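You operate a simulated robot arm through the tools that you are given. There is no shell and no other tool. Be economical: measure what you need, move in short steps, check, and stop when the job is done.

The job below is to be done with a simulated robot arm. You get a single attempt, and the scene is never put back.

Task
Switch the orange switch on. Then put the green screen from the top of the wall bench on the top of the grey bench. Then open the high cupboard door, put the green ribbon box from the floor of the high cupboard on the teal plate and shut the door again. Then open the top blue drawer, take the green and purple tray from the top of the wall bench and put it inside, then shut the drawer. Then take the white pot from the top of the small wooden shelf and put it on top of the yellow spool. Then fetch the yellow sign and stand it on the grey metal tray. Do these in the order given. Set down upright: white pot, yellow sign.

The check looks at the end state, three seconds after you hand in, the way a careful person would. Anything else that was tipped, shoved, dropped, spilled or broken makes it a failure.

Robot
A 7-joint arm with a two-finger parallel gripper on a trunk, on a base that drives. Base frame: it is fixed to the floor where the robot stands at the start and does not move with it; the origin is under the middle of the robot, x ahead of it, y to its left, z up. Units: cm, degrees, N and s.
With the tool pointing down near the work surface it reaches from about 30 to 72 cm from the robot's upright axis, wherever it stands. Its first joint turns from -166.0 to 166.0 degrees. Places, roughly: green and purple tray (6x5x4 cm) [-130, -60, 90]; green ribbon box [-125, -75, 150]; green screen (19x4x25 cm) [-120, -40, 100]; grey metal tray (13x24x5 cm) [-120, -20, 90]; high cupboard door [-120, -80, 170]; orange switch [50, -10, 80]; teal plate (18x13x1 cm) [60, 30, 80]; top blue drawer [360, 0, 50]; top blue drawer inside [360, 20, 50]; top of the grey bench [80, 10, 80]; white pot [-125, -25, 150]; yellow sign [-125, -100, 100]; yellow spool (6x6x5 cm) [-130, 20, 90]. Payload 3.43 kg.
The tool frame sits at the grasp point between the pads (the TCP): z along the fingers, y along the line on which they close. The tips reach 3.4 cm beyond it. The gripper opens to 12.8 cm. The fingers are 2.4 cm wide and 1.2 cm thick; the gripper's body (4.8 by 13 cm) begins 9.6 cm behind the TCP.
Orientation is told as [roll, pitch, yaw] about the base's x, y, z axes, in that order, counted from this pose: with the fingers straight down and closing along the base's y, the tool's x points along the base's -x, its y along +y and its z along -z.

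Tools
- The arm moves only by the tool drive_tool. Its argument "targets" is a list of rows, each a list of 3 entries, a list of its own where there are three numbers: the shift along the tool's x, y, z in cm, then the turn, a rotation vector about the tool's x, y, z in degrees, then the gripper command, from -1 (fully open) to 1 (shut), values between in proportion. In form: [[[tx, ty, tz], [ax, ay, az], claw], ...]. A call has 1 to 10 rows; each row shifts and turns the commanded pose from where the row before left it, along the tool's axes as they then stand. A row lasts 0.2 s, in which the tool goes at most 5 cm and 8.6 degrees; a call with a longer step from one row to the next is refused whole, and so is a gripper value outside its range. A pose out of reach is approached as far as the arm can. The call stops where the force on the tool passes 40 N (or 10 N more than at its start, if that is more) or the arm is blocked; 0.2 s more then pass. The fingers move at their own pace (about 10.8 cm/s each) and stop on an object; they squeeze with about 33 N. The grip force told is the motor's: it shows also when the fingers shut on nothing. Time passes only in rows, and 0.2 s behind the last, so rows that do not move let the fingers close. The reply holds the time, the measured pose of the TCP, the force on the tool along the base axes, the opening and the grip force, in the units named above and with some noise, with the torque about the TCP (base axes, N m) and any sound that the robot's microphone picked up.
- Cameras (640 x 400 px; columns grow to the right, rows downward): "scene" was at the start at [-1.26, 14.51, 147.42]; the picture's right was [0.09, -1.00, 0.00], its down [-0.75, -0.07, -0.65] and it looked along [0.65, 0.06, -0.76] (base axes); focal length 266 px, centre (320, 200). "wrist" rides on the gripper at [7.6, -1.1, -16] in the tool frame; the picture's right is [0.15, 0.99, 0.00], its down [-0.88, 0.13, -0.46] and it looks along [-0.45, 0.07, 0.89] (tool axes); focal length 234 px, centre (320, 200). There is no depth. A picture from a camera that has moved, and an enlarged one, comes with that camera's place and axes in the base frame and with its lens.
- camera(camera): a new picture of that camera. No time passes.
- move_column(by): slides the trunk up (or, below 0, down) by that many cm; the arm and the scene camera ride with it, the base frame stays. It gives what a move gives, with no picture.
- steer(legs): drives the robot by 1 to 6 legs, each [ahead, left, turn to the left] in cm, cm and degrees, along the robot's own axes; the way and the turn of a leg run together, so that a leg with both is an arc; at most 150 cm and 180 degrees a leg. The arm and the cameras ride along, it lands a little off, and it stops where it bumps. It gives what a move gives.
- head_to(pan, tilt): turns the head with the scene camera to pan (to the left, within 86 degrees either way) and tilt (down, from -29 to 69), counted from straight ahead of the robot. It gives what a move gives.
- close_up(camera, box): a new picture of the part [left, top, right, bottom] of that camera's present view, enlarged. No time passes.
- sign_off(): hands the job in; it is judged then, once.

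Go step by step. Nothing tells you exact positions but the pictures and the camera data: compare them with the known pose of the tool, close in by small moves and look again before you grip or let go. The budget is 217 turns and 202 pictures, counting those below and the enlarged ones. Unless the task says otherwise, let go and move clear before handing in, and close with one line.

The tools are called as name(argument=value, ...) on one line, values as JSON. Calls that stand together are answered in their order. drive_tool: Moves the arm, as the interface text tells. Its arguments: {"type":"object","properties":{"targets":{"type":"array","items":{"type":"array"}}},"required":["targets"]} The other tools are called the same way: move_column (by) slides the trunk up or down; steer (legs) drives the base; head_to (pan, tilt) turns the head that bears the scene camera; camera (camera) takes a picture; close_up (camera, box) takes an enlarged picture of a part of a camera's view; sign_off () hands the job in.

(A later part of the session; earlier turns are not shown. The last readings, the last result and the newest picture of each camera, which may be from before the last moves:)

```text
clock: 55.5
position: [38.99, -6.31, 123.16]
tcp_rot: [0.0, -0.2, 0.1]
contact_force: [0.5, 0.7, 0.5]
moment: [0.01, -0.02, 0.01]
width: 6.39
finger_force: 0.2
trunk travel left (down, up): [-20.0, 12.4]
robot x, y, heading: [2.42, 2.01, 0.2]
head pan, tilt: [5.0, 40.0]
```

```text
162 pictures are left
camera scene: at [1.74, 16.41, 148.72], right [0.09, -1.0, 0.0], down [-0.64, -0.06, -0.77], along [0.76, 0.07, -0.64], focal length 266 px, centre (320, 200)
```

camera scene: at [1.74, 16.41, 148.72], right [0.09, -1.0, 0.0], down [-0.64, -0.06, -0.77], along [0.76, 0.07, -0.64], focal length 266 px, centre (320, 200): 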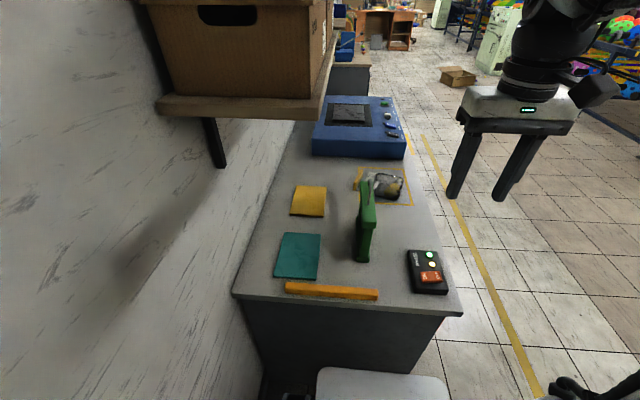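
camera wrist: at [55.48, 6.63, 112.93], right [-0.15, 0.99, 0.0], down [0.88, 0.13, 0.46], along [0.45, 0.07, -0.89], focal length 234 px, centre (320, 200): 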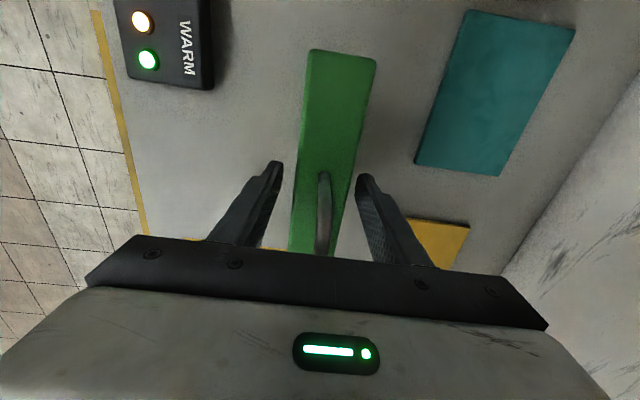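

Now I turn round and drive in front of the high cupboard, raising the column.

steer(legs=[[0, 0, -90], [0, 0, -90], [45, 80, 0]])

move_column(by=12)

head_to(pan=0, tilt=0)

camera(camera="scene")

```text
clock: 57.4
position: [33.54, -17.5, 123.17]
tcp_rot: [0.0, -0.1, -19.0]
contact_force: [-0.2, 0.2, 0.6]
moment: [0.04, 0.01, 0.02]
width: 6.39
finger_force: 0.0
trunk travel left (down, up): [-20.0, 12.4]
robot x, y, heading: [1.83, 1.99, -19.0]
head pan, tilt: [5.0, 40.0]
stopped in leg 1: the robot was blocked; the commanded pose is now the measured one
```

```text
clock: 58.9
position: [33.65, -17.58, 135.08]
tcp_rot: [0.0, -0.2, -18.9]
contact_force: [-0.1, 0.8, 0.4]
moment: [0.02, 0.01, 0.01]
width: 6.4
finger_force: 0.0
trunk travel left (down, up): [-32.0, 0.4]
robot x, y, heading: [1.52, 2.1, -19.2]
head pan, tilt: [5.0, 40.0]
```

```text
clock: 60.0
position: [33.67, -17.53, 134.97]
tcp_rot: [-0.1, -0.2, -18.8]
contact_force: [-0.4, 0.2, -0.2]
moment: [0.02, -0.01, 0.02]
width: 6.42
finger_force: 0.0
trunk travel left (down, up): [-32.0, 0.4]
robot x, y, heading: [1.3, 2.55, -18.7]
head pan, tilt: [0.0, 0.0]
```

```text
161 pictures are left
camera scene: at [6.15, 15.23, 167.08], right [-0.33, -0.95, 0.0], down [0.0, 0.0, -1.0], along [0.95, -0.33, 0.0], focal length 266 px, centre (320, 200)
```

scene: 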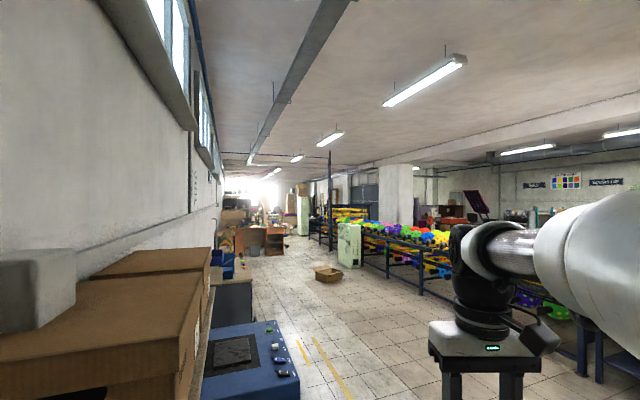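

The base bumped something while turning (likely the bench front). I back off first, check the bench, then turn.

steer(legs=[[-18, 0, 0], [0, -15, 0]])

head_to(pan=25, tilt=40)

camera(camera="scene")

```text
clock: 63.2
position: [11.65, -25.63, 135.14]
tcp_rot: [-0.1, -0.2, -19.0]
contact_force: [0.1, -0.6, -0.2]
moment: [0.0, 0.0, 0.01]
width: 6.43
finger_force: 0.0
trunk travel left (down, up): [-32.0, 0.4]
robot x, y, heading: [-20.17, -6.29, -18.9]
head pan, tilt: [0.0, 0.0]
```

```text
clock: 64.2
position: [11.72, -25.69, 135.23]
tcp_rot: [0.0, -0.2, -18.9]
contact_force: [-0.1, 0.0, -0.5]
moment: [-0.03, -0.04, -0.03]
width: 6.37
finger_force: 0.0
trunk travel left (down, up): [-32.0, 0.4]
robot x, y, heading: [-20.42, -6.17, -19.1]
head pan, tilt: [25.0, 40.0]
```

```text
160 pictures are left
camera scene: at [-15.81, 10.95, 160.73], right [0.1, -0.99, 0.0], down [-0.64, -0.07, -0.77], along [0.76, 0.08, -0.64], focal length 266 px, centre (320, 200)
```

scene: 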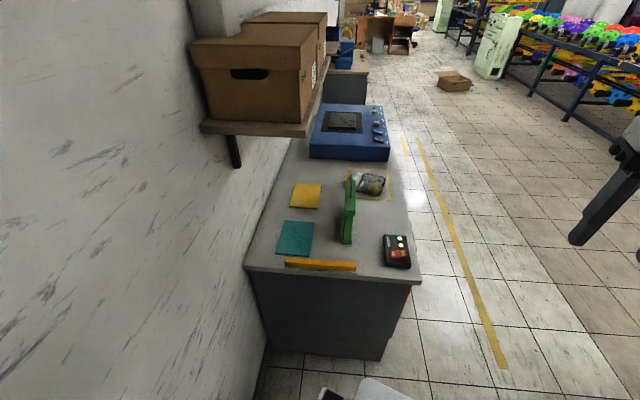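

Nothing disturbed. Now I turn away and go to the cupboard.

steer(legs=[[0, 0, -80], [0, 0, -81], [28, 70, 0]])

head_to(pan=0, tilt=0)

camera(camera="scene")

```text
clock: 78.5
position: [-85.91, -67.73, 135.18]
tcp_rot: [0.0, -0.3, 179.7]
contact_force: [0.6, 1.2, 0.5]
moment: [-0.02, -0.01, 0.01]
width: 6.4
finger_force: 0.0
trunk travel left (down, up): [-32.0, 0.4]
robot x, y, heading: [-49.19, -75.99, 179.6]
head pan, tilt: [25.0, 40.0]
```

```text
clock: 79.6
position: [-85.92, -67.57, 134.99]
tcp_rot: [0.0, -0.2, 179.6]
contact_force: [0.4, -0.4, 0.0]
moment: [0.0, 0.0, 0.0]
width: 6.41
finger_force: 0.1
trunk travel left (down, up): [-32.0, 0.4]
robot x, y, heading: [-49.36, -75.94, 179.6]
head pan, tilt: [0.0, 0.0]
```

```text
159 pictures are left
camera scene: at [-49.34, -90.24, 167.08], right [0.01, 1.0, 0.0], down [0.0, 0.0, -1.0], along [-1.0, 0.01, 0.0], focal length 266 px, centre (320, 200)
```

scene: 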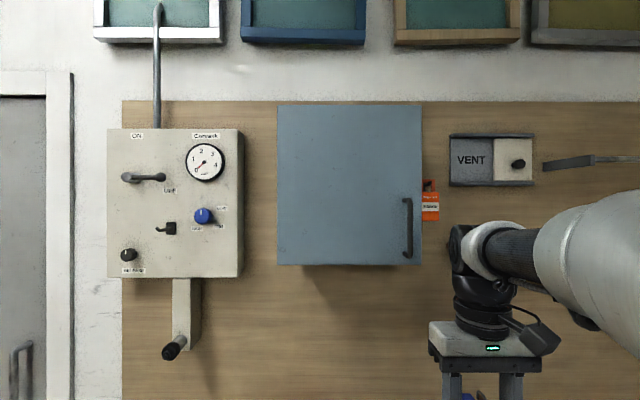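

Handle is at about [-117, -67.1, 152–168], the door hinged on the left. I swing the tool to horizontal, pointing at the cupboard, while raising it.

drive_tool(targets=[[[-2, 0, -2.27], [0, -8.2, 0], 0], [[-2.3, 0, -1.96], [0, -8.2, 0], 0], [[-2.56, 0, -1.61], [0, -8.2, 0], 0], [[-2.76, 0, -1.23], [0, -8.2, 0], 0], [[-2.91, 0, -0.83], [0, -8.2, 0], 0], [[-3, 0, -0.4], [0, -8.2, 0], 0], [[-3.03, 0, 0.03], [0, -8.2, 0], 0], [[-2.99, 0, 0.46], [0, -8.2, 0], 0], [[-2.9, 0, 0.88], [0, -8.2, 0], 0], [[-2.74, 0, 1.29], [0, -8.2, 0], 0]])

drive_tool(targets=[[[-2.53, 0, 1.0], [0, -8.0, 0], 0], [[0, 0, 0], [0, 0, 0], 0]])

camera(camera="scene")

camera(camera="wrist")

```text
clock: 81.8
position: [-105.85, -67.42, 157.99]
tcp_rot: [0.3, -82.2, 179.1]
contact_force: [0.2, 0.3, 0.1]
moment: [0.01, 0.01, 0.03]
width: 6.38
finger_force: 0.0
trunk travel left (down, up): [-32.0, 0.4]
robot x, y, heading: [-49.15, -75.83, 179.3]
head pan, tilt: [0.0, 0.0]
```

```text
clock: 82.4
position: [-107.09, -67.47, 160.32]
tcp_rot: [171.3, -89.7, 8.3]
contact_force: [0.5, 0.6, 0.4]
moment: [-0.04, 0.01, 0.03]
width: 6.4
finger_force: 0.1
trunk travel left (down, up): [-32.0, 0.4]
robot x, y, heading: [-49.28, -75.96, 179.5]
head pan, tilt: [0.0, 0.0]
```

```text
158 pictures are left
camera scene: at [-49.34, -90.22, 167.09], right [0.01, 1.0, 0.0], down [0.0, 0.0, -1.0], along [-1.0, 0.01, 0.0], focal length 266 px, centre (320, 200)
```

scene: 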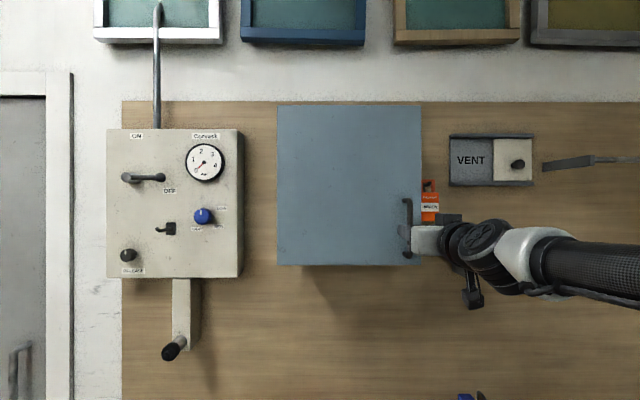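

```text
157 pictures are left
camera wrist: at [-91.06, -66.45, 152.56], right [-0.01, -0.99, -0.15], down [0.46, -0.13, 0.88], along [-0.89, -0.06, 0.45], focal length 234 px, centre (320, 200)
```

wrist: 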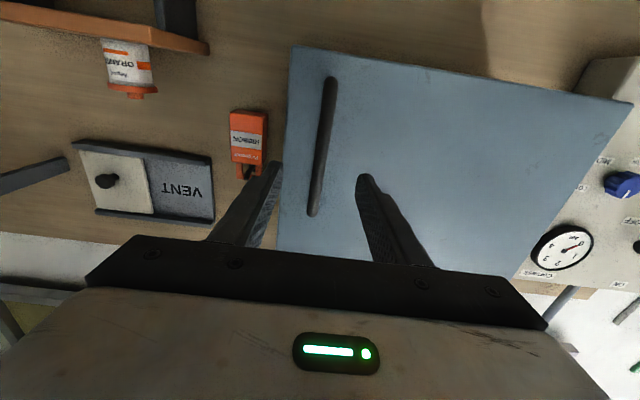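

The open fingers straddle the handle. I advance and close on it.

drive_tool(targets=[[[0, 0, 4], [0, 0, 0], 0], [[0, 0, 3], [0, 0, 0], 0], [[0, 0, 1.3], [0, 0, 0], 0], [[0, 0, 0], [0, 0, 0], 1], [[0, 0, 0], [0, 0, 0], 1], [[0, 0, 0], [0, 0, 0], 1]])

camera(camera="wrist")

close_up(camera="scene", box=[360, 150, 520, 300])

```text
clock: 83.8
position: [-115.34, -67.3, 160.4]
tcp_rot: [177.7, -89.7, 1.9]
contact_force: [0.4, 1.4, 3.5]
moment: [0.12, -0.25, 0.01]
width: 1.41
finger_force: 44.7
trunk travel left (down, up): [-32.0, 0.4]
robot x, y, heading: [-49.15, -76.05, 179.4]
head pan, tilt: [0.0, 0.0]
```

```text
156 pictures are left
camera wrist: at [-99.39, -66.36, 152.58], right [-0.01, -0.99, -0.15], down [0.46, -0.13, 0.88], along [-0.89, -0.06, 0.46], focal length 234 px, centre (320, 200)
```

wrist: 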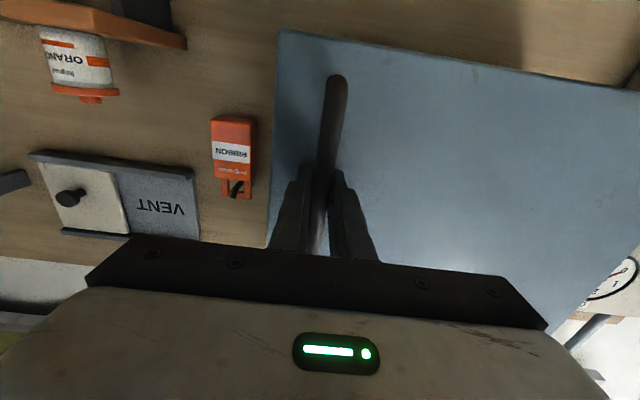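

```text
2.67 times, centred on (440, 225) of scene
camera zoom: at [-49.3, -90.22, 167.1], right [0.01, 1.0, 0.0], down [0.0, 0.0, -1.0], along [-1.0, 0.01, 0.0], focal length 710 px, centre (0, 133)
```

zoom: 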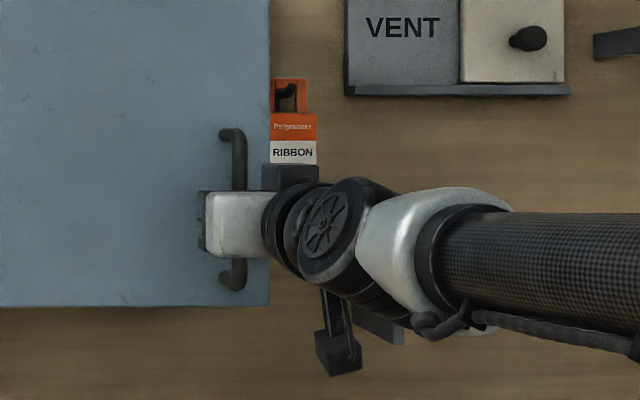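

Handle gripped. I pull along the door's arc in 6° steps with the tool turning along.

drive_tool(targets=[[[0, 0.2, -1.2], [2, 0, 0], 1], [[0, 0.22, -1.2], [2, 0, 0], 1], [[0, 0.24, -1.2], [2, 0, 0], 1], [[0, 0.5, -2.4], [4, 0, 0], 1], [[0, 0.5, -2.4], [4, 0, 0], 1]])

camera(camera="scene")

```text
clock: 84.7
position: [-111.11, -68.17, 160.21]
tcp_rot: [137.5, -89.1, 34.7]
contact_force: [4.3, 14.8, -2.8]
moment: [1.28, 0.15, -0.08]
width: 1.37
finger_force: 44.8
trunk travel left (down, up): [-32.0, 0.4]
robot x, y, heading: [-49.06, -75.92, 179.2]
head pan, tilt: [0.0, 0.0]
stopped in row 4: the force on the tool passed its limit at 44 N (the readings are from after the stop); the commanded pose is now the measured one
```

```text
154 pictures are left
camera scene: at [-49.36, -90.03, 167.09], right [0.01, 1.0, 0.0], down [0.0, 0.0, -1.0], along [-1.0, 0.01, 0.0], focal length 266 px, centre (320, 200)
```

scene: 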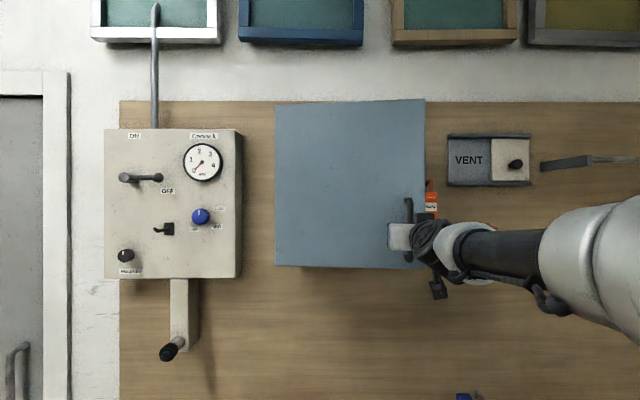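

The door moves; the side force says my arc was slightly too tight. I ease sideways and continue.

drive_tool(targets=[[[0, -0.4, -0.3], [0, 0, 0], 1], [[0, 0.2, -2.0], [3.4, 0, 0], 1], [[0, 0.25, -2.0], [3.4, 0, 0], 1], [[0, 0.3, -2.0], [3.4, 0, 0], 1]])

```text
clock: 85.7
position: [-104.95, -70.39, 160.31]
tcp_rot: [126.4, -89.1, 36.3]
contact_force: [3.0, 3.1, 0.3]
moment: [1.42, 0.69, 0.16]
width: 1.38
finger_force: 45.0
trunk travel left (down, up): [-32.0, 0.4]
robot x, y, heading: [-48.98, -75.8, 179.6]
head pan, tilt: [0.0, 0.0]
```

Low force now. Continue the arc.

drive_tool(targets=[[[0, 0.35, -2.4], [4, 0, 0], 1], [[0, 0.35, -2.4], [4, 0, 0], 1], [[0, 0.35, -2.4], [4, 0, 0], 1], [[0, 0.35, -2.4], [4, 0, 0], 1]])

camera(camera="scene")

```text
clock: 86.7
position: [-97.12, -75.97, 160.26]
tcp_rot: [122.6, -89.3, 24.2]
contact_force: [-11.0, -13.4, 27.0]
moment: [0.52, -0.52, 0.1]
width: 1.38
finger_force: 45.1
trunk travel left (down, up): [-32.0, 0.4]
robot x, y, heading: [-49.02, -76.07, 179.5]
head pan, tilt: [0.0, 0.0]
```

```text
153 pictures are left
camera scene: at [-49.4, -90.6, 167.12], right [0.0, 1.0, 0.0], down [0.0, 0.0, -1.0], along [-1.0, 0.0, 0.0], focal length 266 px, centre (320, 200)
```

scene: 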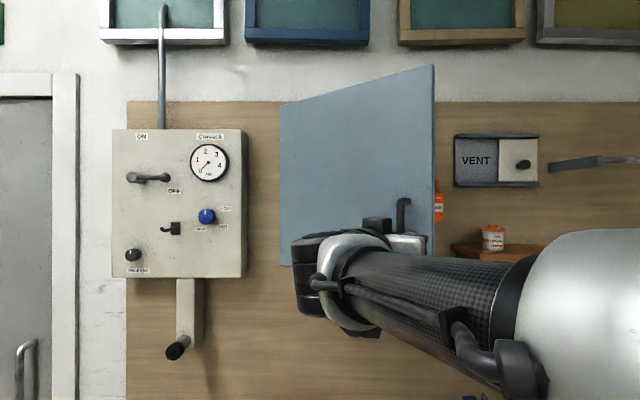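

The door is open about 33°. I release the handle and back away along the tool axis.

drive_tool(targets=[[[0, 0, 0], [0, 0, 0], 0.2], [[0, 0, 0], [0, 0, 0], 0.2], [[0, 0, -2], [0, 0, 0], 0.2], [[0, 0, -3], [0, 0, 0], 0.2], [[0, 0, -3], [0, 0, 0], 0.2]])

camera(camera="scene")

camera(camera="wrist")

```text
clock: 88.1
position: [-95.13, -78.38, 153.76]
tcp_rot: [-36.0, -81.8, -179.8]
contact_force: [-0.2, 0.0, 0.5]
moment: [-0.02, -0.02, 0.02]
width: 5.11
finger_force: 0.0
trunk travel left (down, up): [-32.0, 0.4]
robot x, y, heading: [-49.54, -76.29, 179.2]
head pan, tilt: [0.0, 0.0]
stopped in row 5: the arm was blocked; the commanded pose is now the measured one
```

```text
152 pictures are left
camera scene: at [-49.52, -91.12, 166.41], right [-0.09, 1.0, 0.0], down [0.07, 0.01, -1.0], along [-0.99, -0.09, -0.08], focal length 266 px, centre (320, 200)
```

scene: 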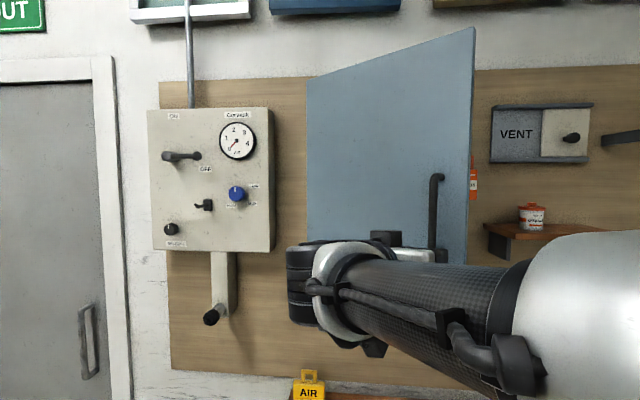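

```text
151 pictures are left
camera wrist: at [-80.49, -86.93, 148.04], right [-0.55, -0.8, -0.23], down [0.16, -0.37, 0.91], along [-0.82, 0.47, 0.34], focal length 234 px, centre (320, 200)
```

wrist: 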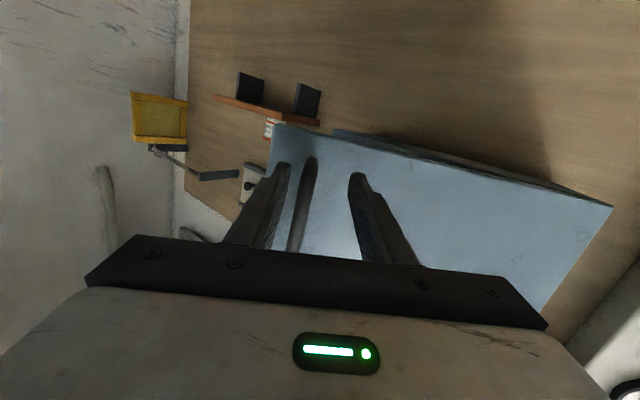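

The arm hit its inner limit, so I back the base off along the same line instead.

steer(legs=[[-12, 7, 0]])

camera(camera="scene")

```text
clock: 89.4
position: [-83.12, -85.58, 153.73]
tcp_rot: [-36.2, -81.7, -179.6]
contact_force: [0.3, -0.4, 0.6]
moment: [0.02, 0.0, 0.05]
width: 5.12
finger_force: 0.2
trunk travel left (down, up): [-32.0, 0.4]
robot x, y, heading: [-37.37, -82.77, 179.5]
head pan, tilt: [0.0, 0.0]
```

```text
150 pictures are left
camera scene: at [-37.65, -98.32, 166.48], right [-0.09, 1.0, 0.0], down [0.07, 0.01, -1.0], along [-0.99, -0.09, -0.07], focal length 266 px, centre (320, 200)
```

scene: 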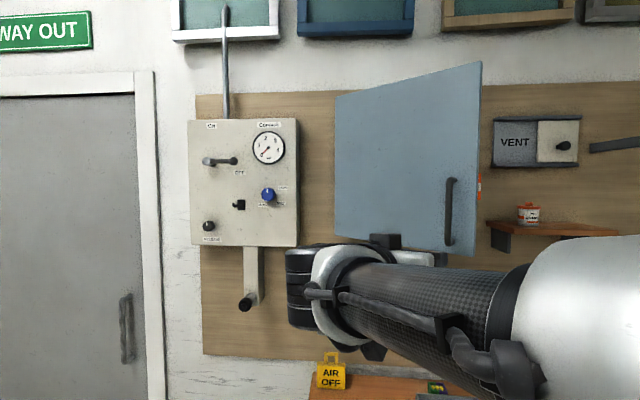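

I straighten the tool to point at the wall again, moving slightly forward.

drive_tool(targets=[[[0, 0, 1.5], [-7.2, -1.6, 0.5], 0.2], [[0, 0, 1.5], [-7.2, -1.6, 0.5], 0.2], [[0, 0, 1.5], [-7.2, -1.6, 0.5], 0.2], [[-1, -1, 1], [-7.2, -1.6, 0.5], 1], [[-1, -2, 0.5], [-7.2, -1.6, 0.5], 1], [[-2, -3, 0], [0, 0, 0], 1]])

camera(camera="scene")

camera(camera="wrist")

```text
clock: 90.8
position: [-88.25, -77.09, 157.28]
tcp_rot: [-37.3, -89.9, -142.5]
contact_force: [0.6, -0.1, -0.2]
moment: [-0.03, 0.01, 0.04]
width: 0.01
finger_force: 33.2
trunk travel left (down, up): [-32.0, 0.4]
robot x, y, heading: [-37.33, -83.35, 179.2]
head pan, tilt: [0.0, 0.0]
```

```text
149 pictures are left
camera scene: at [-37.59, -97.3, 167.09], right [0.01, 1.0, 0.0], down [0.0, 0.0, -1.0], along [-1.0, 0.01, 0.0], focal length 266 px, centre (320, 200)
```

scene: 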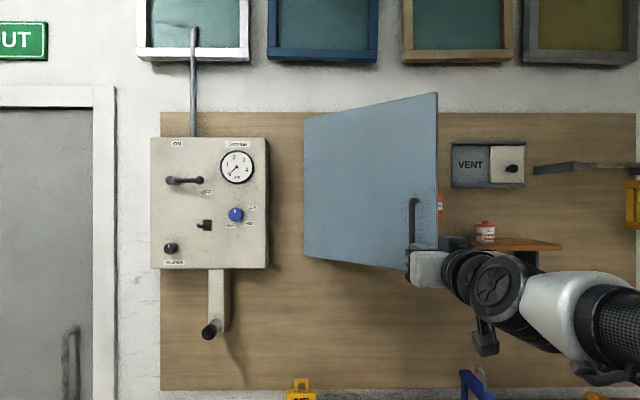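

```text
148 pictures are left
camera wrist: at [-72.18, -75.97, 149.56], right [0.0, -0.99, -0.15], down [0.45, -0.13, 0.88], along [-0.89, -0.07, 0.45], focal length 234 px, centre (320, 200)
```

wrist: 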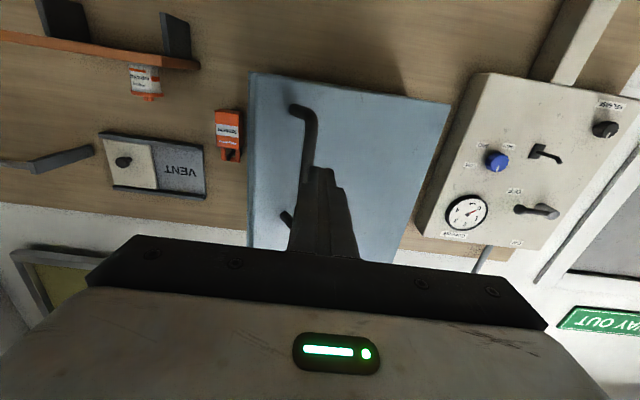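

Head is normal again. The door edge is near [-99.7, -70]. I bring the closed fingers past it on the right and then in behind the door.

drive_tool(targets=[[[0, -4, 0], [0, 0, 0], 1], [[0, -4, 0], [0, 0, 0], 1], [[0, -4, 0], [0, 0, 0], 1], [[0, -3, 0], [0, 0, 0], 1], [[0, 0, 4], [0, 0, 0], 1], [[0, 0, 4], [0, 0, 0], 1], [[0, 0, 4], [0, 0, 0], 1], [[0, 0, 4], [0, 0, 0], 1], [[0, 0, 3], [0, 0, 0], 1]])

camera(camera="scene")

camera(camera="wrist")

```text
clock: 92.8
position: [-107.36, -62.17, 157.29]
tcp_rot: [-71.9, -89.7, -108.0]
contact_force: [0.9, 0.1, 0.0]
moment: [0.01, -0.02, 0.0]
width: 0.0
finger_force: 32.7
trunk travel left (down, up): [-32.0, 0.4]
robot x, y, heading: [-37.48, -83.05, 179.1]
head pan, tilt: [0.0, 0.0]
```

```text
147 pictures are left
camera scene: at [-37.65, -97.35, 167.09], right [0.01, 1.0, 0.0], down [0.0, 0.0, -1.0], along [-1.0, 0.01, 0.0], focal length 266 px, centre (320, 200)
```

scene: 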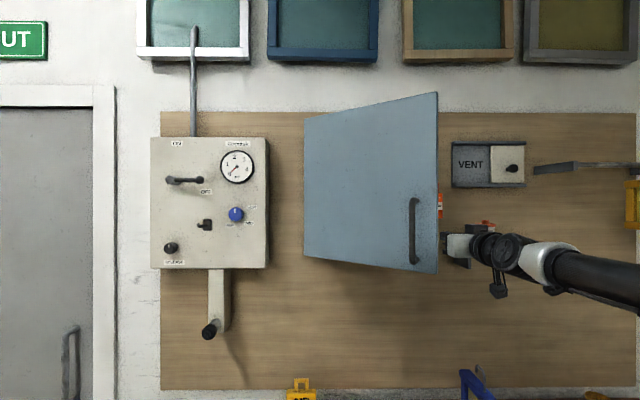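

```text
146 pictures are left
camera wrist: at [-91.39, -61.1, 149.57], right [0.0, -0.99, -0.15], down [0.46, -0.13, 0.88], along [-0.89, -0.07, 0.45], focal length 234 px, centre (320, 200)
```

wrist: 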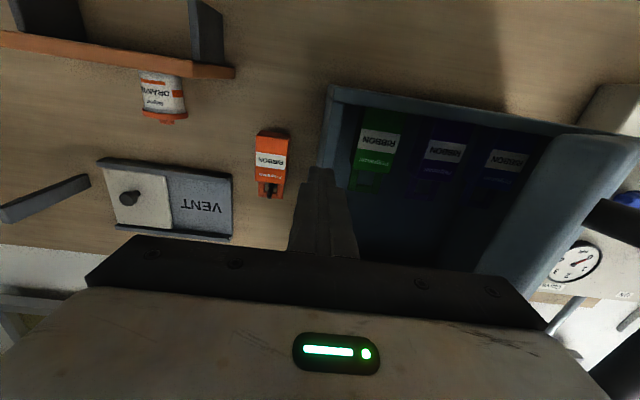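

I can see the green, blue and violet ribbon boxes inside. Now I sweep left behind the door to push it wider open.

drive_tool(targets=[[[0, 4, 0], [-8, 0, 0], 1], [[0, 3.96, 0.56], [-8, 0, 0], 1], [[0, 3.85, 1.1], [-8, 0, 0], 1], [[0, 3.65, 1.63], [0, 0, 0], 1], [[0, 3.65, 1.63], [0, 0, 0], 1]])

camera(camera="scene")

```text
clock: 93.6
position: [-106.86, -70.98, 157.05]
tcp_rot: [125.7, -89.9, 75.0]
contact_force: [12.7, 17.1, -2.7]
moment: [0.25, 0.0, 1.43]
width: 0.0
finger_force: 33.0
trunk travel left (down, up): [-32.0, 0.4]
robot x, y, heading: [-37.25, -83.25, 179.3]
head pan, tilt: [0.0, 0.0]
stopped in row 4: the force on the tool passed its limit at 50 N (the readings are from after the stop); the commanded pose is now the measured one
```

```text
145 pictures are left
camera scene: at [-37.35, -96.98, 167.12], right [0.02, 1.0, 0.0], down [0.0, 0.0, -1.0], along [-1.0, 0.02, 0.0], focal length 266 px, centre (320, 200)
```

scene: 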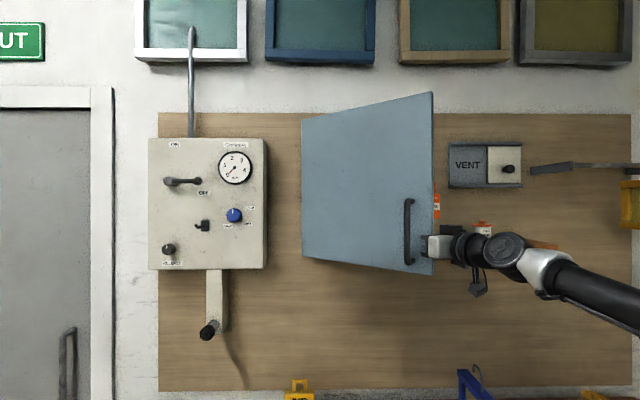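

Door resists fast motion; I push slower.

drive_tool(targets=[[[0, 0.9, 0.4], [0, 0, 0], 1], [[0, 1.1, 0.5], [0, 0, 0], 1], [[0, 1.1, 0.5], [0, 0, 0], 1], [[0, 1.1, 0.5], [0, 0, 0], 1], [[0, 1.1, 0.5], [0, 0, 0], 1], [[0, 1.1, 0.5], [0, 0, 0], 1], [[0, 1.1, 0.5], [0, 0, 0], 1], [[0, 1.1, 0.5], [0, 0, 0], 1], [[0, 1.1, 0.5], [0, 0, 0], 1], [[0, 1.1, 0.5], [0, 0, 0], 1]])

camera(camera="scene")

```text
clock: 94.0
position: [-107.06, -70.81, 157.18]
tcp_rot: [156.7, -89.7, 43.1]
contact_force: [10.1, 14.0, 3.2]
moment: [0.33, -0.53, 1.23]
width: 0.01
finger_force: 33.3
trunk travel left (down, up): [-32.0, 0.4]
robot x, y, heading: [-37.05, -83.14, 179.1]
head pan, tilt: [0.0, 0.0]
stopped in row 1: the force on the tool passed its limit at 45 N (the readings are from after the stop); the commanded pose is now the measured one
```

```text
144 pictures are left
camera scene: at [-37.37, -96.96, 167.13], right [0.02, 1.0, 0.0], down [0.0, 0.0, -1.0], along [-1.0, 0.02, 0.0], focal length 266 px, centre (320, 200)
```

scene: 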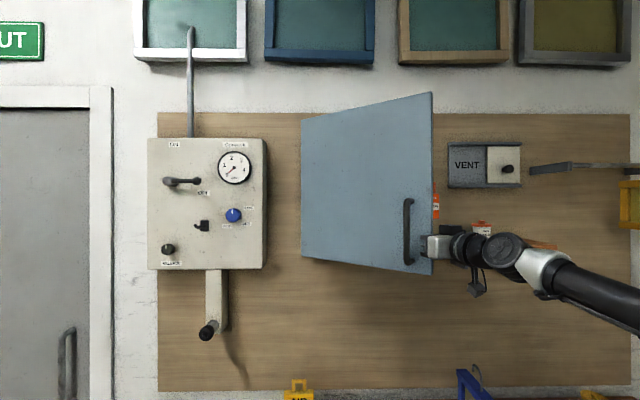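

Pushing sideways on the edge jams. I back off, yaw the fingers further so they hook behind the door, then push outward.

drive_tool(targets=[[[0, -2.28, -1.0], [0, 0, 0], 1], [[0, -2.28, -1.0], [0, 0, 0], 1], [[0, -1.2, -0.5], [-8, 0, 0], 1], [[0, 0, 0], [-8, 0, 0], 1], [[0, 0, 0], [-8, 0, 0], 1], [[0, 0, 0], [-8, 0, 0], 1]])

camera(camera="wrist")

camera(camera="scene")

```text
clock: 95.4
position: [-106.97, -65.72, 157.13]
tcp_rot: [-38.1, -89.9, -90.0]
contact_force: [-0.1, 0.5, 0.3]
moment: [0.05, -0.02, 0.02]
width: 0.01
finger_force: 33.3
trunk travel left (down, up): [-32.0, 0.4]
robot x, y, heading: [-37.63, -82.71, 178.8]
head pan, tilt: [0.0, 0.0]
```

```text
143 pictures are left
camera wrist: at [-97.87, -52.5, 149.37], right [0.78, -0.61, -0.15], down [0.38, 0.28, 0.88], along [-0.5, -0.74, 0.45], focal length 234 px, centre (320, 200)
```

wrist: 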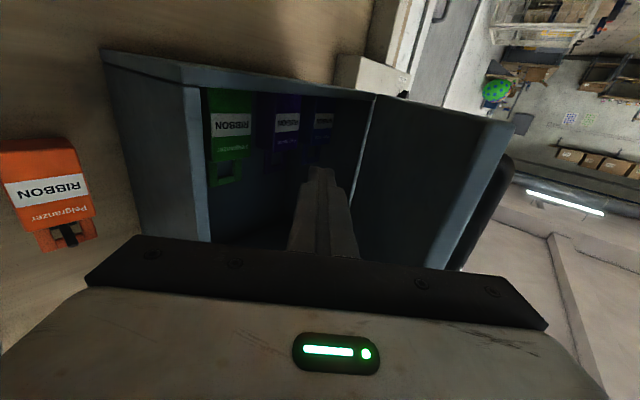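

```text
142 pictures are left
camera scene: at [-37.65, -97.36, 167.07], right [0.02, 1.0, 0.0], down [0.0, 0.0, -1.0], along [-1.0, 0.02, 0.0], focal length 266 px, centre (320, 200)
```

scene: 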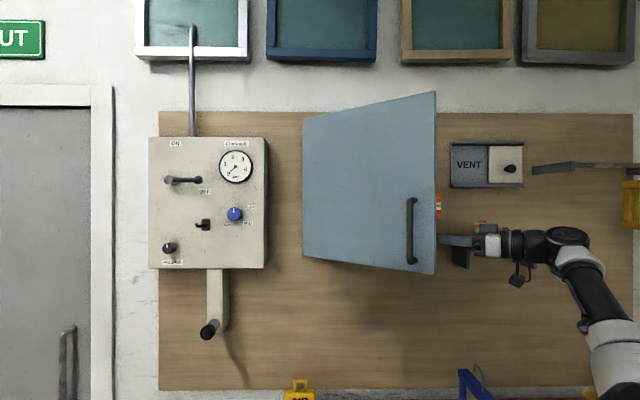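

Tool is yawed 52°. I slide the fingers in behind the door.

drive_tool(targets=[[[0, 1.46, 2.67], [0, 0, 0], 1], [[0, 1.46, 2.67], [0, 0, 0], 1], [[0, 1.46, 2.67], [0, 0, 0], 1], [[0, 0, 0], [0, 0, 0], 1]])

camera(camera="wrist")

```text
clock: 96.4
position: [-108.23, -73.86, 157.12]
tcp_rot: [142.9, -89.9, 89.4]
contact_force: [11.5, 14.9, -4.8]
moment: [0.12, 0.3, 1.2]
width: 0.01
finger_force: 33.3
trunk travel left (down, up): [-32.0, 0.4]
robot x, y, heading: [-37.4, -83.05, 178.9]
head pan, tilt: [0.0, 0.0]
```

```text
141 pictures are left
camera wrist: at [-99.34, -60.62, 149.3], right [0.78, -0.6, -0.15], down [0.38, 0.28, 0.88], along [-0.49, -0.74, 0.45], focal length 234 px, centre (320, 200)
```

wrist: 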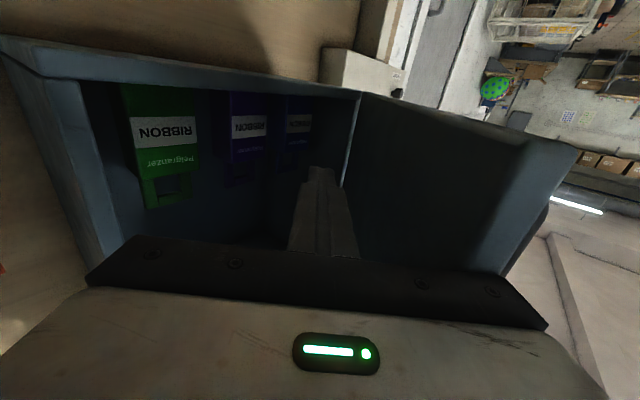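

The gripper body was touching the door edge. I back off 1 cm and sweep the fingers along the door's arc.

drive_tool(targets=[[[0, 0, -1.2], [0, 0, 0], 1], [[0, 1.5, -0.4], [3, 0, 0], 1], [[0, 1.5, -0.43], [3, 0, 0], 1], [[0, 1.5, -0.43], [3, 0, 0], 1], [[0, 1.5, -0.43], [3, 0, 0], 1], [[0, 1.5, -0.43], [3, 0, 0], 1], [[0, 1.5, -0.43], [3, 0, 0], 1], [[0, 1.5, -0.43], [3, 0, 0], 1]])

camera(camera="scene")

camera(camera="wrist")

```text
clock: 98.2
position: [-98.17, -79.2, 157.1]
tcp_rot: [38.1, -90.0, 173.4]
contact_force: [0.4, 0.2, -0.2]
moment: [0.01, -0.02, -0.01]
width: 0.01
finger_force: 33.4
trunk travel left (down, up): [-32.0, 0.4]
robot x, y, heading: [-37.65, -82.83, 178.8]
head pan, tilt: [0.0, 0.0]
```

```text
140 pictures are left
camera scene: at [-37.58, -97.29, 167.09], right [0.02, 1.0, 0.0], down [0.0, 0.0, -1.0], along [-1.0, 0.02, 0.0], focal length 266 px, centre (320, 200)
```

scene: 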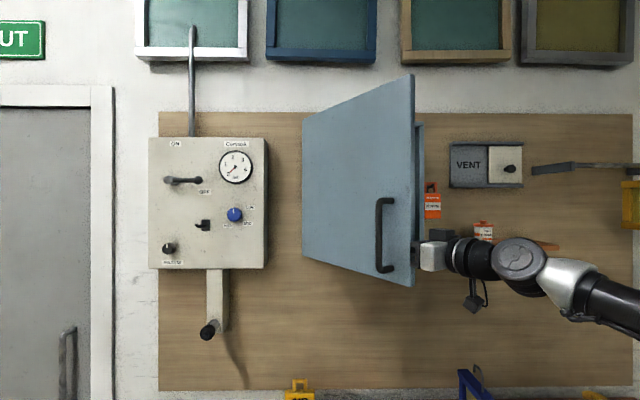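

```text
139 pictures are left
camera wrist: at [-85.18, -69.85, 149.37], right [0.52, -0.84, -0.15], down [0.46, 0.13, 0.88], along [-0.72, -0.52, 0.45], focal length 234 px, centre (320, 200)
```

wrist: 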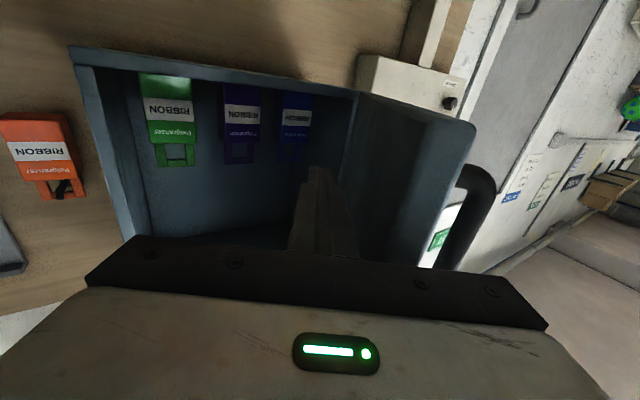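

It works; the door is opening further. Continue.

drive_tool(targets=[[[0, 1.5, -0.3], [3, 0, 0], 1], [[0, 1.5, -0.3], [3, 0, 0], 1], [[0, 1.5, -0.3], [3, 0, 0], 1], [[0, 1.5, -0.3], [3, 0, 0], 1], [[0, 1.5, -0.3], [3, 0, 0], 1], [[0, 1.5, -0.3], [3, 0, 0], 1], [[0, 1.5, -0.3], [3, 0, 0], 1], [[0, 1.5, -0.2], [3, 0, 0], 1], [[0, 1.5, 0], [3, 0, 0], 1]])

camera(camera="scene")

```text
clock: 100.2
position: [-91.78, -90.85, 156.89]
tcp_rot: [17.7, -89.9, 166.7]
contact_force: [-0.2, -0.3, -0.6]
moment: [0.02, -0.02, -0.04]
width: 0.02
finger_force: 33.0
trunk travel left (down, up): [-32.0, 0.4]
robot x, y, heading: [-37.41, -83.02, 178.9]
head pan, tilt: [0.0, 0.0]
```

```text
138 pictures are left
camera scene: at [-37.62, -97.3, 167.08], right [0.02, 1.0, 0.0], down [0.0, 0.0, -1.0], along [-1.0, 0.02, 0.0], focal length 266 px, centre (320, 200)
```

scene: 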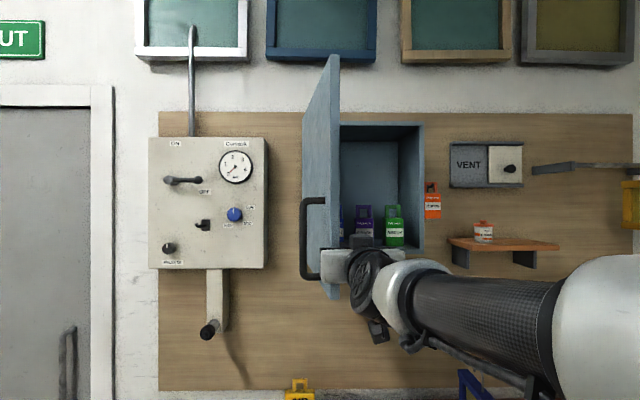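

The door is wide open with the boxes accessible. I look closer at the green box.

close_up(camera="scene", box=[320, 170, 448, 270])

camera(camera="wrist")

```text
4.00 times, centred on (384, 220) of scene
camera zoom: at [-37.62, -97.3, 167.08], right [0.02, 1.0, 0.0], down [0.0, 0.0, -1.0], along [-1.0, 0.02, 0.0], focal length 1065 px, centre (64, 120)
```

zoom: 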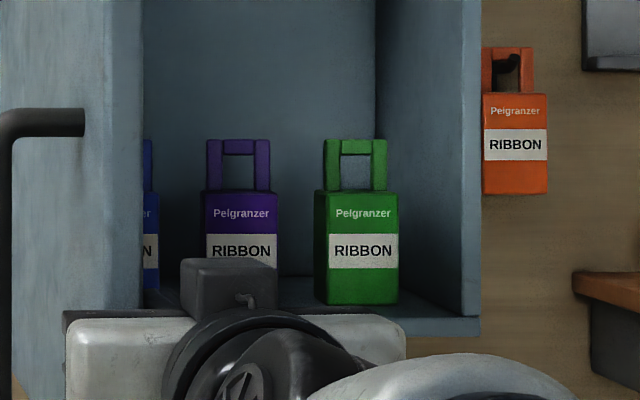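

```text
136 pictures are left
camera wrist: at [-75.9, -88.49, 149.24], right [0.08, -0.99, -0.15], down [0.46, -0.09, 0.88], along [-0.88, -0.14, 0.45], focal length 234 px, centre (320, 200)
```

wrist: 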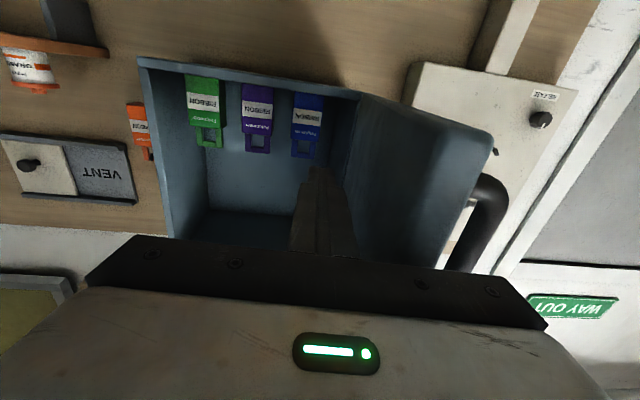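

Green box: front face at x≈-125.6, y -73.6…-67.9, floor z≈151.9, box ~9 tall plus tag. I'll grasp at a 45° tilt so it can be set down upright; first move the arm off the door and tilt.

drive_tool(targets=[[[-1.3, -2.7, 0], [0.8, 7.5, 0], 0.5], [[-1.29, -2.7, -0.17], [0.8, 7.5, 0], -0.1], [[-1.26, -2.7, -0.34], [0.8, 7.5, 0], -0.1], [[-1.2, -2.7, -0.5], [0.8, 7.5, 0], -0.1], [[-1.13, -2.7, -0.65], [0.8, 7.5, 0], -0.1], [[-1.03, -2.7, -0.79], [0.8, 7.5, 0], -0.1], [[0, 0, 0], [0, 0, 0], -0.1]])

steer(legs=[[21, -5, 0.8]])

head_to(pan=0, tilt=10)

camera(camera="scene")

camera(camera="wrist")

```text
clock: 101.8
position: [-92.37, -74.45, 164.9]
tcp_rot: [-2.6, -45.0, -178.0]
contact_force: [-0.7, -0.3, -0.3]
moment: [0.0, -0.04, -0.01]
width: 7.06
finger_force: 0.1
trunk travel left (down, up): [-32.0, 0.4]
robot x, y, heading: [-37.56, -83.21, 178.9]
head pan, tilt: [0.0, 0.0]
```

```text
clock: 103.5
position: [-113.7, -70.12, 164.98]
tcp_rot: [-2.5, -44.9, -177.1]
contact_force: [-0.6, -0.2, -0.9]
moment: [-0.01, -0.03, -0.01]
width: 7.07
finger_force: 0.0
trunk travel left (down, up): [-32.0, 0.4]
robot x, y, heading: [-58.34, -77.78, 180.0]
head pan, tilt: [0.0, 0.0]
```

```text
clock: 104.2
position: [-113.67, -70.2, 164.84]
tcp_rot: [-2.6, -45.0, -177.1]
contact_force: [0.3, 0.3, -0.6]
moment: [0.0, 0.04, 0.01]
width: 7.05
finger_force: 0.0
trunk travel left (down, up): [-32.0, 0.4]
robot x, y, heading: [-58.51, -78.1, 179.9]
head pan, tilt: [0.0, 10.0]
```

```text
135 pictures are left
camera scene: at [-58.82, -92.05, 165.49], right [0.0, 1.0, 0.0], down [0.17, 0.0, -0.98], along [-0.98, 0.0, -0.17], focal length 266 px, centre (320, 200)
```

scene: 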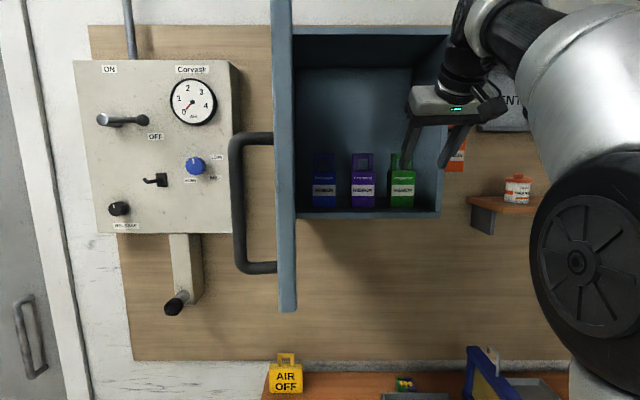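

```text
134 pictures are left
camera wrist: at [-96.99, -69.03, 170.79], right [0.12, -0.98, -0.13], down [-0.3, -0.17, 0.94], along [-0.95, -0.07, -0.31], focal length 234 px, centre (320, 200)
```

wrist: 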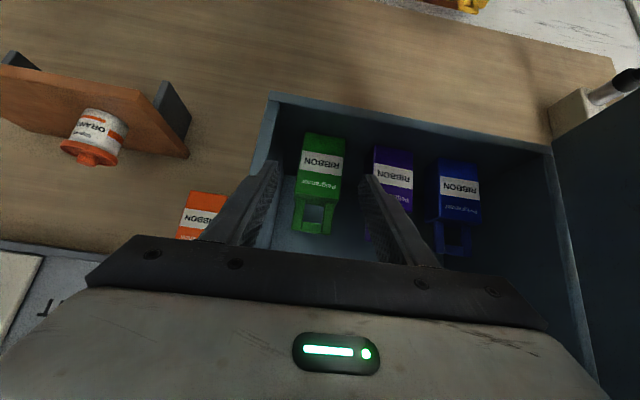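

Good view: box straddled in line. I advance to just around the box, then check before closing.

drive_tool(targets=[[[-2.2, 0.2, 2.2], [0, 0, 0], -0.1], [[-2.1, 0.2, 2.1], [0, 0, 0], -0.1], [[0, 0, 3], [0, 0, 0], -0.1], [[0, 0, 3], [0, 0, 0], -0.1], [[0, 0, 0], [0, 0, 0], -0.1]])

camera(camera="wrist")

close_up(camera="scene", box=[350, 90, 510, 230])

```text
clock: 105.4
position: [-123.98, -70.84, 160.82]
tcp_rot: [-2.7, -45.0, -177.1]
contact_force: [0.7, -0.7, 1.2]
moment: [-0.02, 0.02, -0.03]
width: 7.06
finger_force: 0.0
trunk travel left (down, up): [-32.0, 0.4]
robot x, y, heading: [-58.61, -77.73, 179.8]
head pan, tilt: [0.0, 10.0]
```

```text
133 pictures are left
camera wrist: at [-107.29, -69.59, 166.56], right [0.12, -0.98, -0.13], down [-0.3, -0.17, 0.94], along [-0.95, -0.07, -0.31], focal length 234 px, centre (320, 200)
```

wrist: 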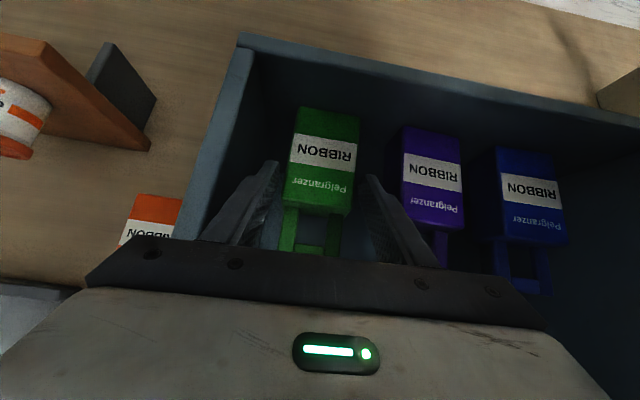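

```text
2.86 times, centred on (430, 160) of scene
camera zoom: at [-58.81, -92.05, 165.49], right [0.0, 1.0, 0.0], down [0.17, 0.0, -0.98], along [-0.98, 0.0, -0.17], focal length 761 px, centre (6, 314)
```

zoom: 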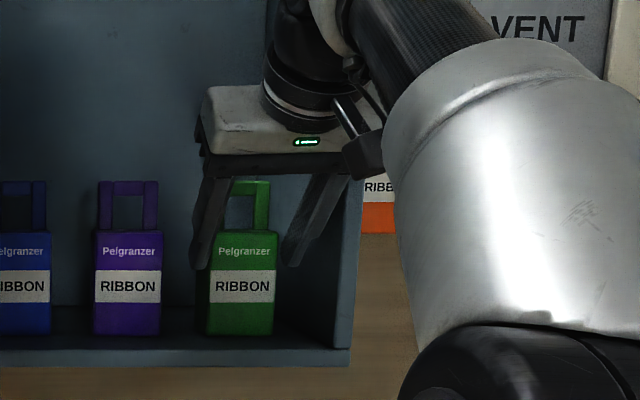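

Straddled well; last advance and close.

drive_tool(targets=[[[0, 0, 2.3], [0, 0, 0], -0.1], [[0, 0, 2.2], [0, 0, 0], -0.1], [[0, 0, 0], [0, 0, 0], 0.5], [[0, 0, 0], [0, 0, 0], 1], [[0, 0, 0], [0, 0, 0], 1]])

camera(camera="wrist")

```text
clock: 106.6
position: [-127.2, -70.88, 157.77]
tcp_rot: [-2.6, -45.1, -177.2]
contact_force: [-2.9, -2.8, 7.6]
moment: [-0.35, 0.17, -0.08]
width: 6.17
finger_force: 32.8
trunk travel left (down, up): [-32.0, 0.4]
robot x, y, heading: [-58.54, -77.88, 180.1]
head pan, tilt: [0.0, 10.0]
```

```text
131 pictures are left
camera wrist: at [-110.52, -69.6, 163.43], right [0.12, -0.98, -0.13], down [-0.3, -0.17, 0.94], along [-0.95, -0.07, -0.31], focal length 234 px, centre (320, 200)
```

wrist: 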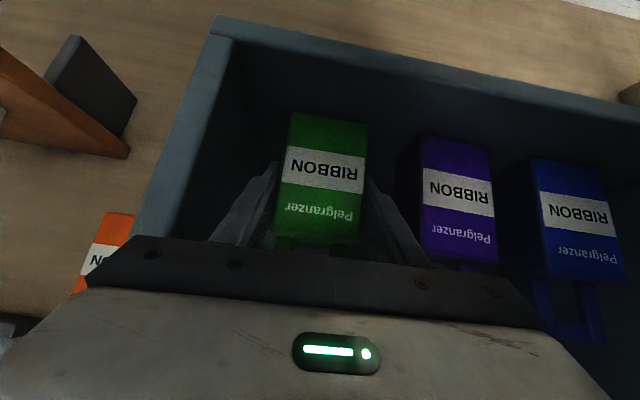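

Gripped. Lift a little and withdraw straight out.

drive_tool(targets=[[[-0.7, 0, -0.7], [0, 0, 0], 1], [[-1.1, 0, -1.1], [0, 0, 0], 1], [[2.5, 0, -2.5], [0, 0, 0], 1], [[2.8, 0, -2.8], [0, 0, 0], 1], [[2.8, 0, -2.8], [0, 0, 0], 1], [[2.8, 0, -2.8], [0, 0, 0], 1], [[2.8, 0, -2.8], [0, 0, 0], 1]])

camera(camera="scene")

```text
clock: 108.2
position: [-107.19, -70.38, 159.67]
tcp_rot: [-2.4, -45.1, -177.0]
contact_force: [0.6, -0.1, -1.0]
moment: [0.03, -0.01, 0.02]
width: 6.2
finger_force: 33.1
out of reach, approached as far as the arm can: row 2
trunk travel left (down, up): [-32.0, 0.4]
robot x, y, heading: [-58.28, -78.05, 180.2]
head pan, tilt: [0.0, 10.0]
```

```text
130 pictures are left
camera scene: at [-58.74, -92.05, 165.49], right [0.0, 1.0, 0.0], down [0.17, 0.0, -0.98], along [-0.98, 0.0, -0.17], focal length 266 px, centre (320, 200)
```

scene: 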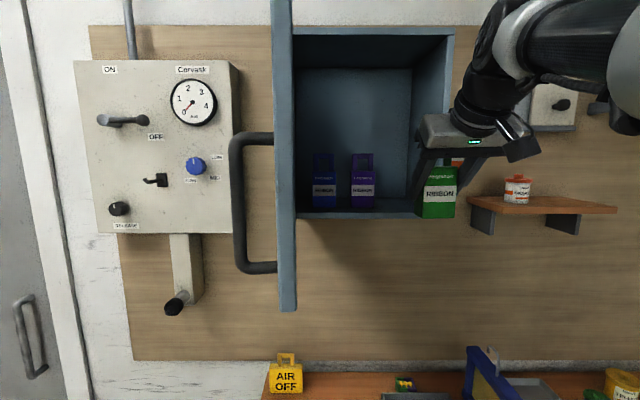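

The box is out. I back away, turn left through the open side and approach the grey bench.

steer(legs=[[-46, 0, 0], [0, 0, 90], [0, 0, 89.8], [0, 70, 0]])

head_to(pan=10, tilt=45)

camera(camera="scene")

```text
clock: 125.6
position: [36.75, -16.14, 159.66]
tcp_rot: [-2.6, -45.0, 2.2]
contact_force: [-1.0, -0.2, -0.6]
moment: [0.0, 0.03, -0.03]
width: 6.17
finger_force: 33.0
trunk travel left (down, up): [-32.0, 0.4]
robot x, y, heading: [-11.96, -7.91, -0.7]
head pan, tilt: [0.0, 10.0]
```

```text
clock: 126.6
position: [36.67, -16.21, 159.62]
tcp_rot: [-2.5, -45.0, 2.1]
contact_force: [-0.3, -0.2, -2.5]
moment: [0.0, 0.02, -0.01]
width: 6.14
finger_force: 32.7
trunk travel left (down, up): [-32.0, 0.4]
robot x, y, heading: [-11.84, -7.96, -0.4]
head pan, tilt: [10.0, 45.0]
```

```text
129 pictures are left
camera scene: at [-12.81, 7.04, 160.0], right [0.16, -0.99, 0.0], down [-0.7, -0.11, -0.71], along [0.7, 0.11, -0.71], focal length 266 px, centre (320, 200)
```

scene: 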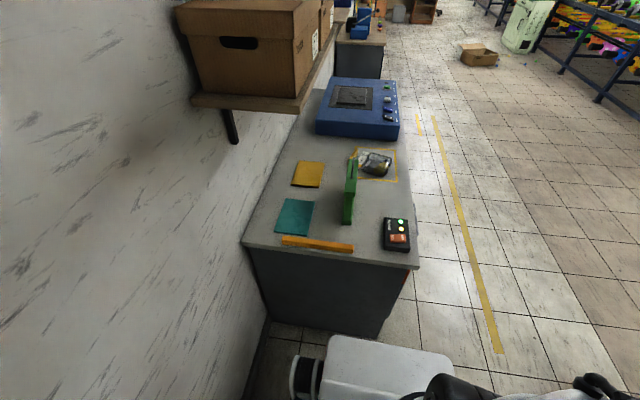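

Teal plate centre ≈ [54.7, 28.3]. I move the base in, and lower the column.

steer(legs=[[9, 14.5, 0.5]])

move_column(by=-24)

drive_tool(targets=[[[2.8, 0, 2.8], [0, 0, 0], 1], [[2.8, 0, 2.8], [0, 0, 0], 1], [[2.8, 0, 2.8], [0, 0, 0], 1], [[2.8, 0, 2.8], [0, 0, 0], 1], [[2.8, 0, 2.8], [0, 0, 0], 1], [[2.8, 0, 2.8], [0, 0, 0], 1], [[2.8, 0, 2.8], [0, 0, 0], 1]])

camera(camera="scene")

```text
clock: 128.6
position: [45.94, -1.22, 159.58]
tcp_rot: [-2.5, -45.0, 2.8]
contact_force: [0.5, 0.0, -2.6]
moment: [-0.02, 0.02, -0.03]
width: 6.15
finger_force: 32.5
trunk travel left (down, up): [-32.0, 0.4]
robot x, y, heading: [-2.65, 6.01, -0.3]
head pan, tilt: [10.0, 45.0]
```

```text
clock: 131.1
position: [45.97, -1.26, 135.66]
tcp_rot: [-2.6, -44.9, 2.8]
contact_force: [-0.3, 0.1, -1.4]
moment: [-0.04, -0.01, 0.0]
width: 6.16
finger_force: 32.9
trunk travel left (down, up): [-8.0, 24.4]
robot x, y, heading: [-2.97, 6.1, -0.1]
head pan, tilt: [10.0, 45.0]
```

```text
clock: 132.7
position: [45.87, -2.16, 107.88]
tcp_rot: [-2.5, -44.9, 2.8]
contact_force: [-0.2, -0.2, -0.9]
moment: [-0.01, -0.04, 0.01]
width: 6.14
finger_force: 32.9
trunk travel left (down, up): [-8.0, 24.4]
robot x, y, heading: [-2.99, 6.14, -0.1]
head pan, tilt: [10.0, 45.0]
```

```text
128 pictures are left
camera scene: at [-3.82, 21.48, 136.0], right [0.17, -0.99, 0.0], down [-0.7, -0.12, -0.71], along [0.7, 0.12, -0.71], focal length 266 px, centre (320, 200)
```

scene: 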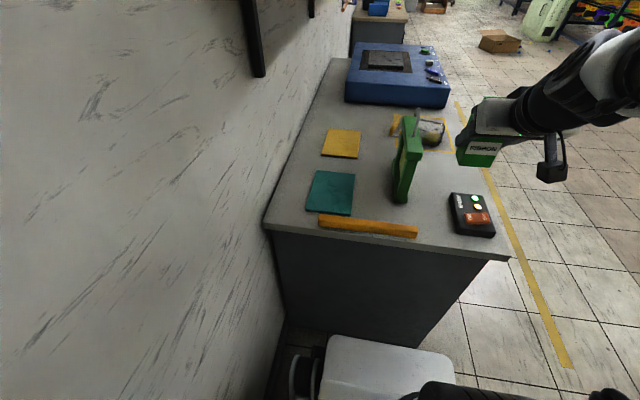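

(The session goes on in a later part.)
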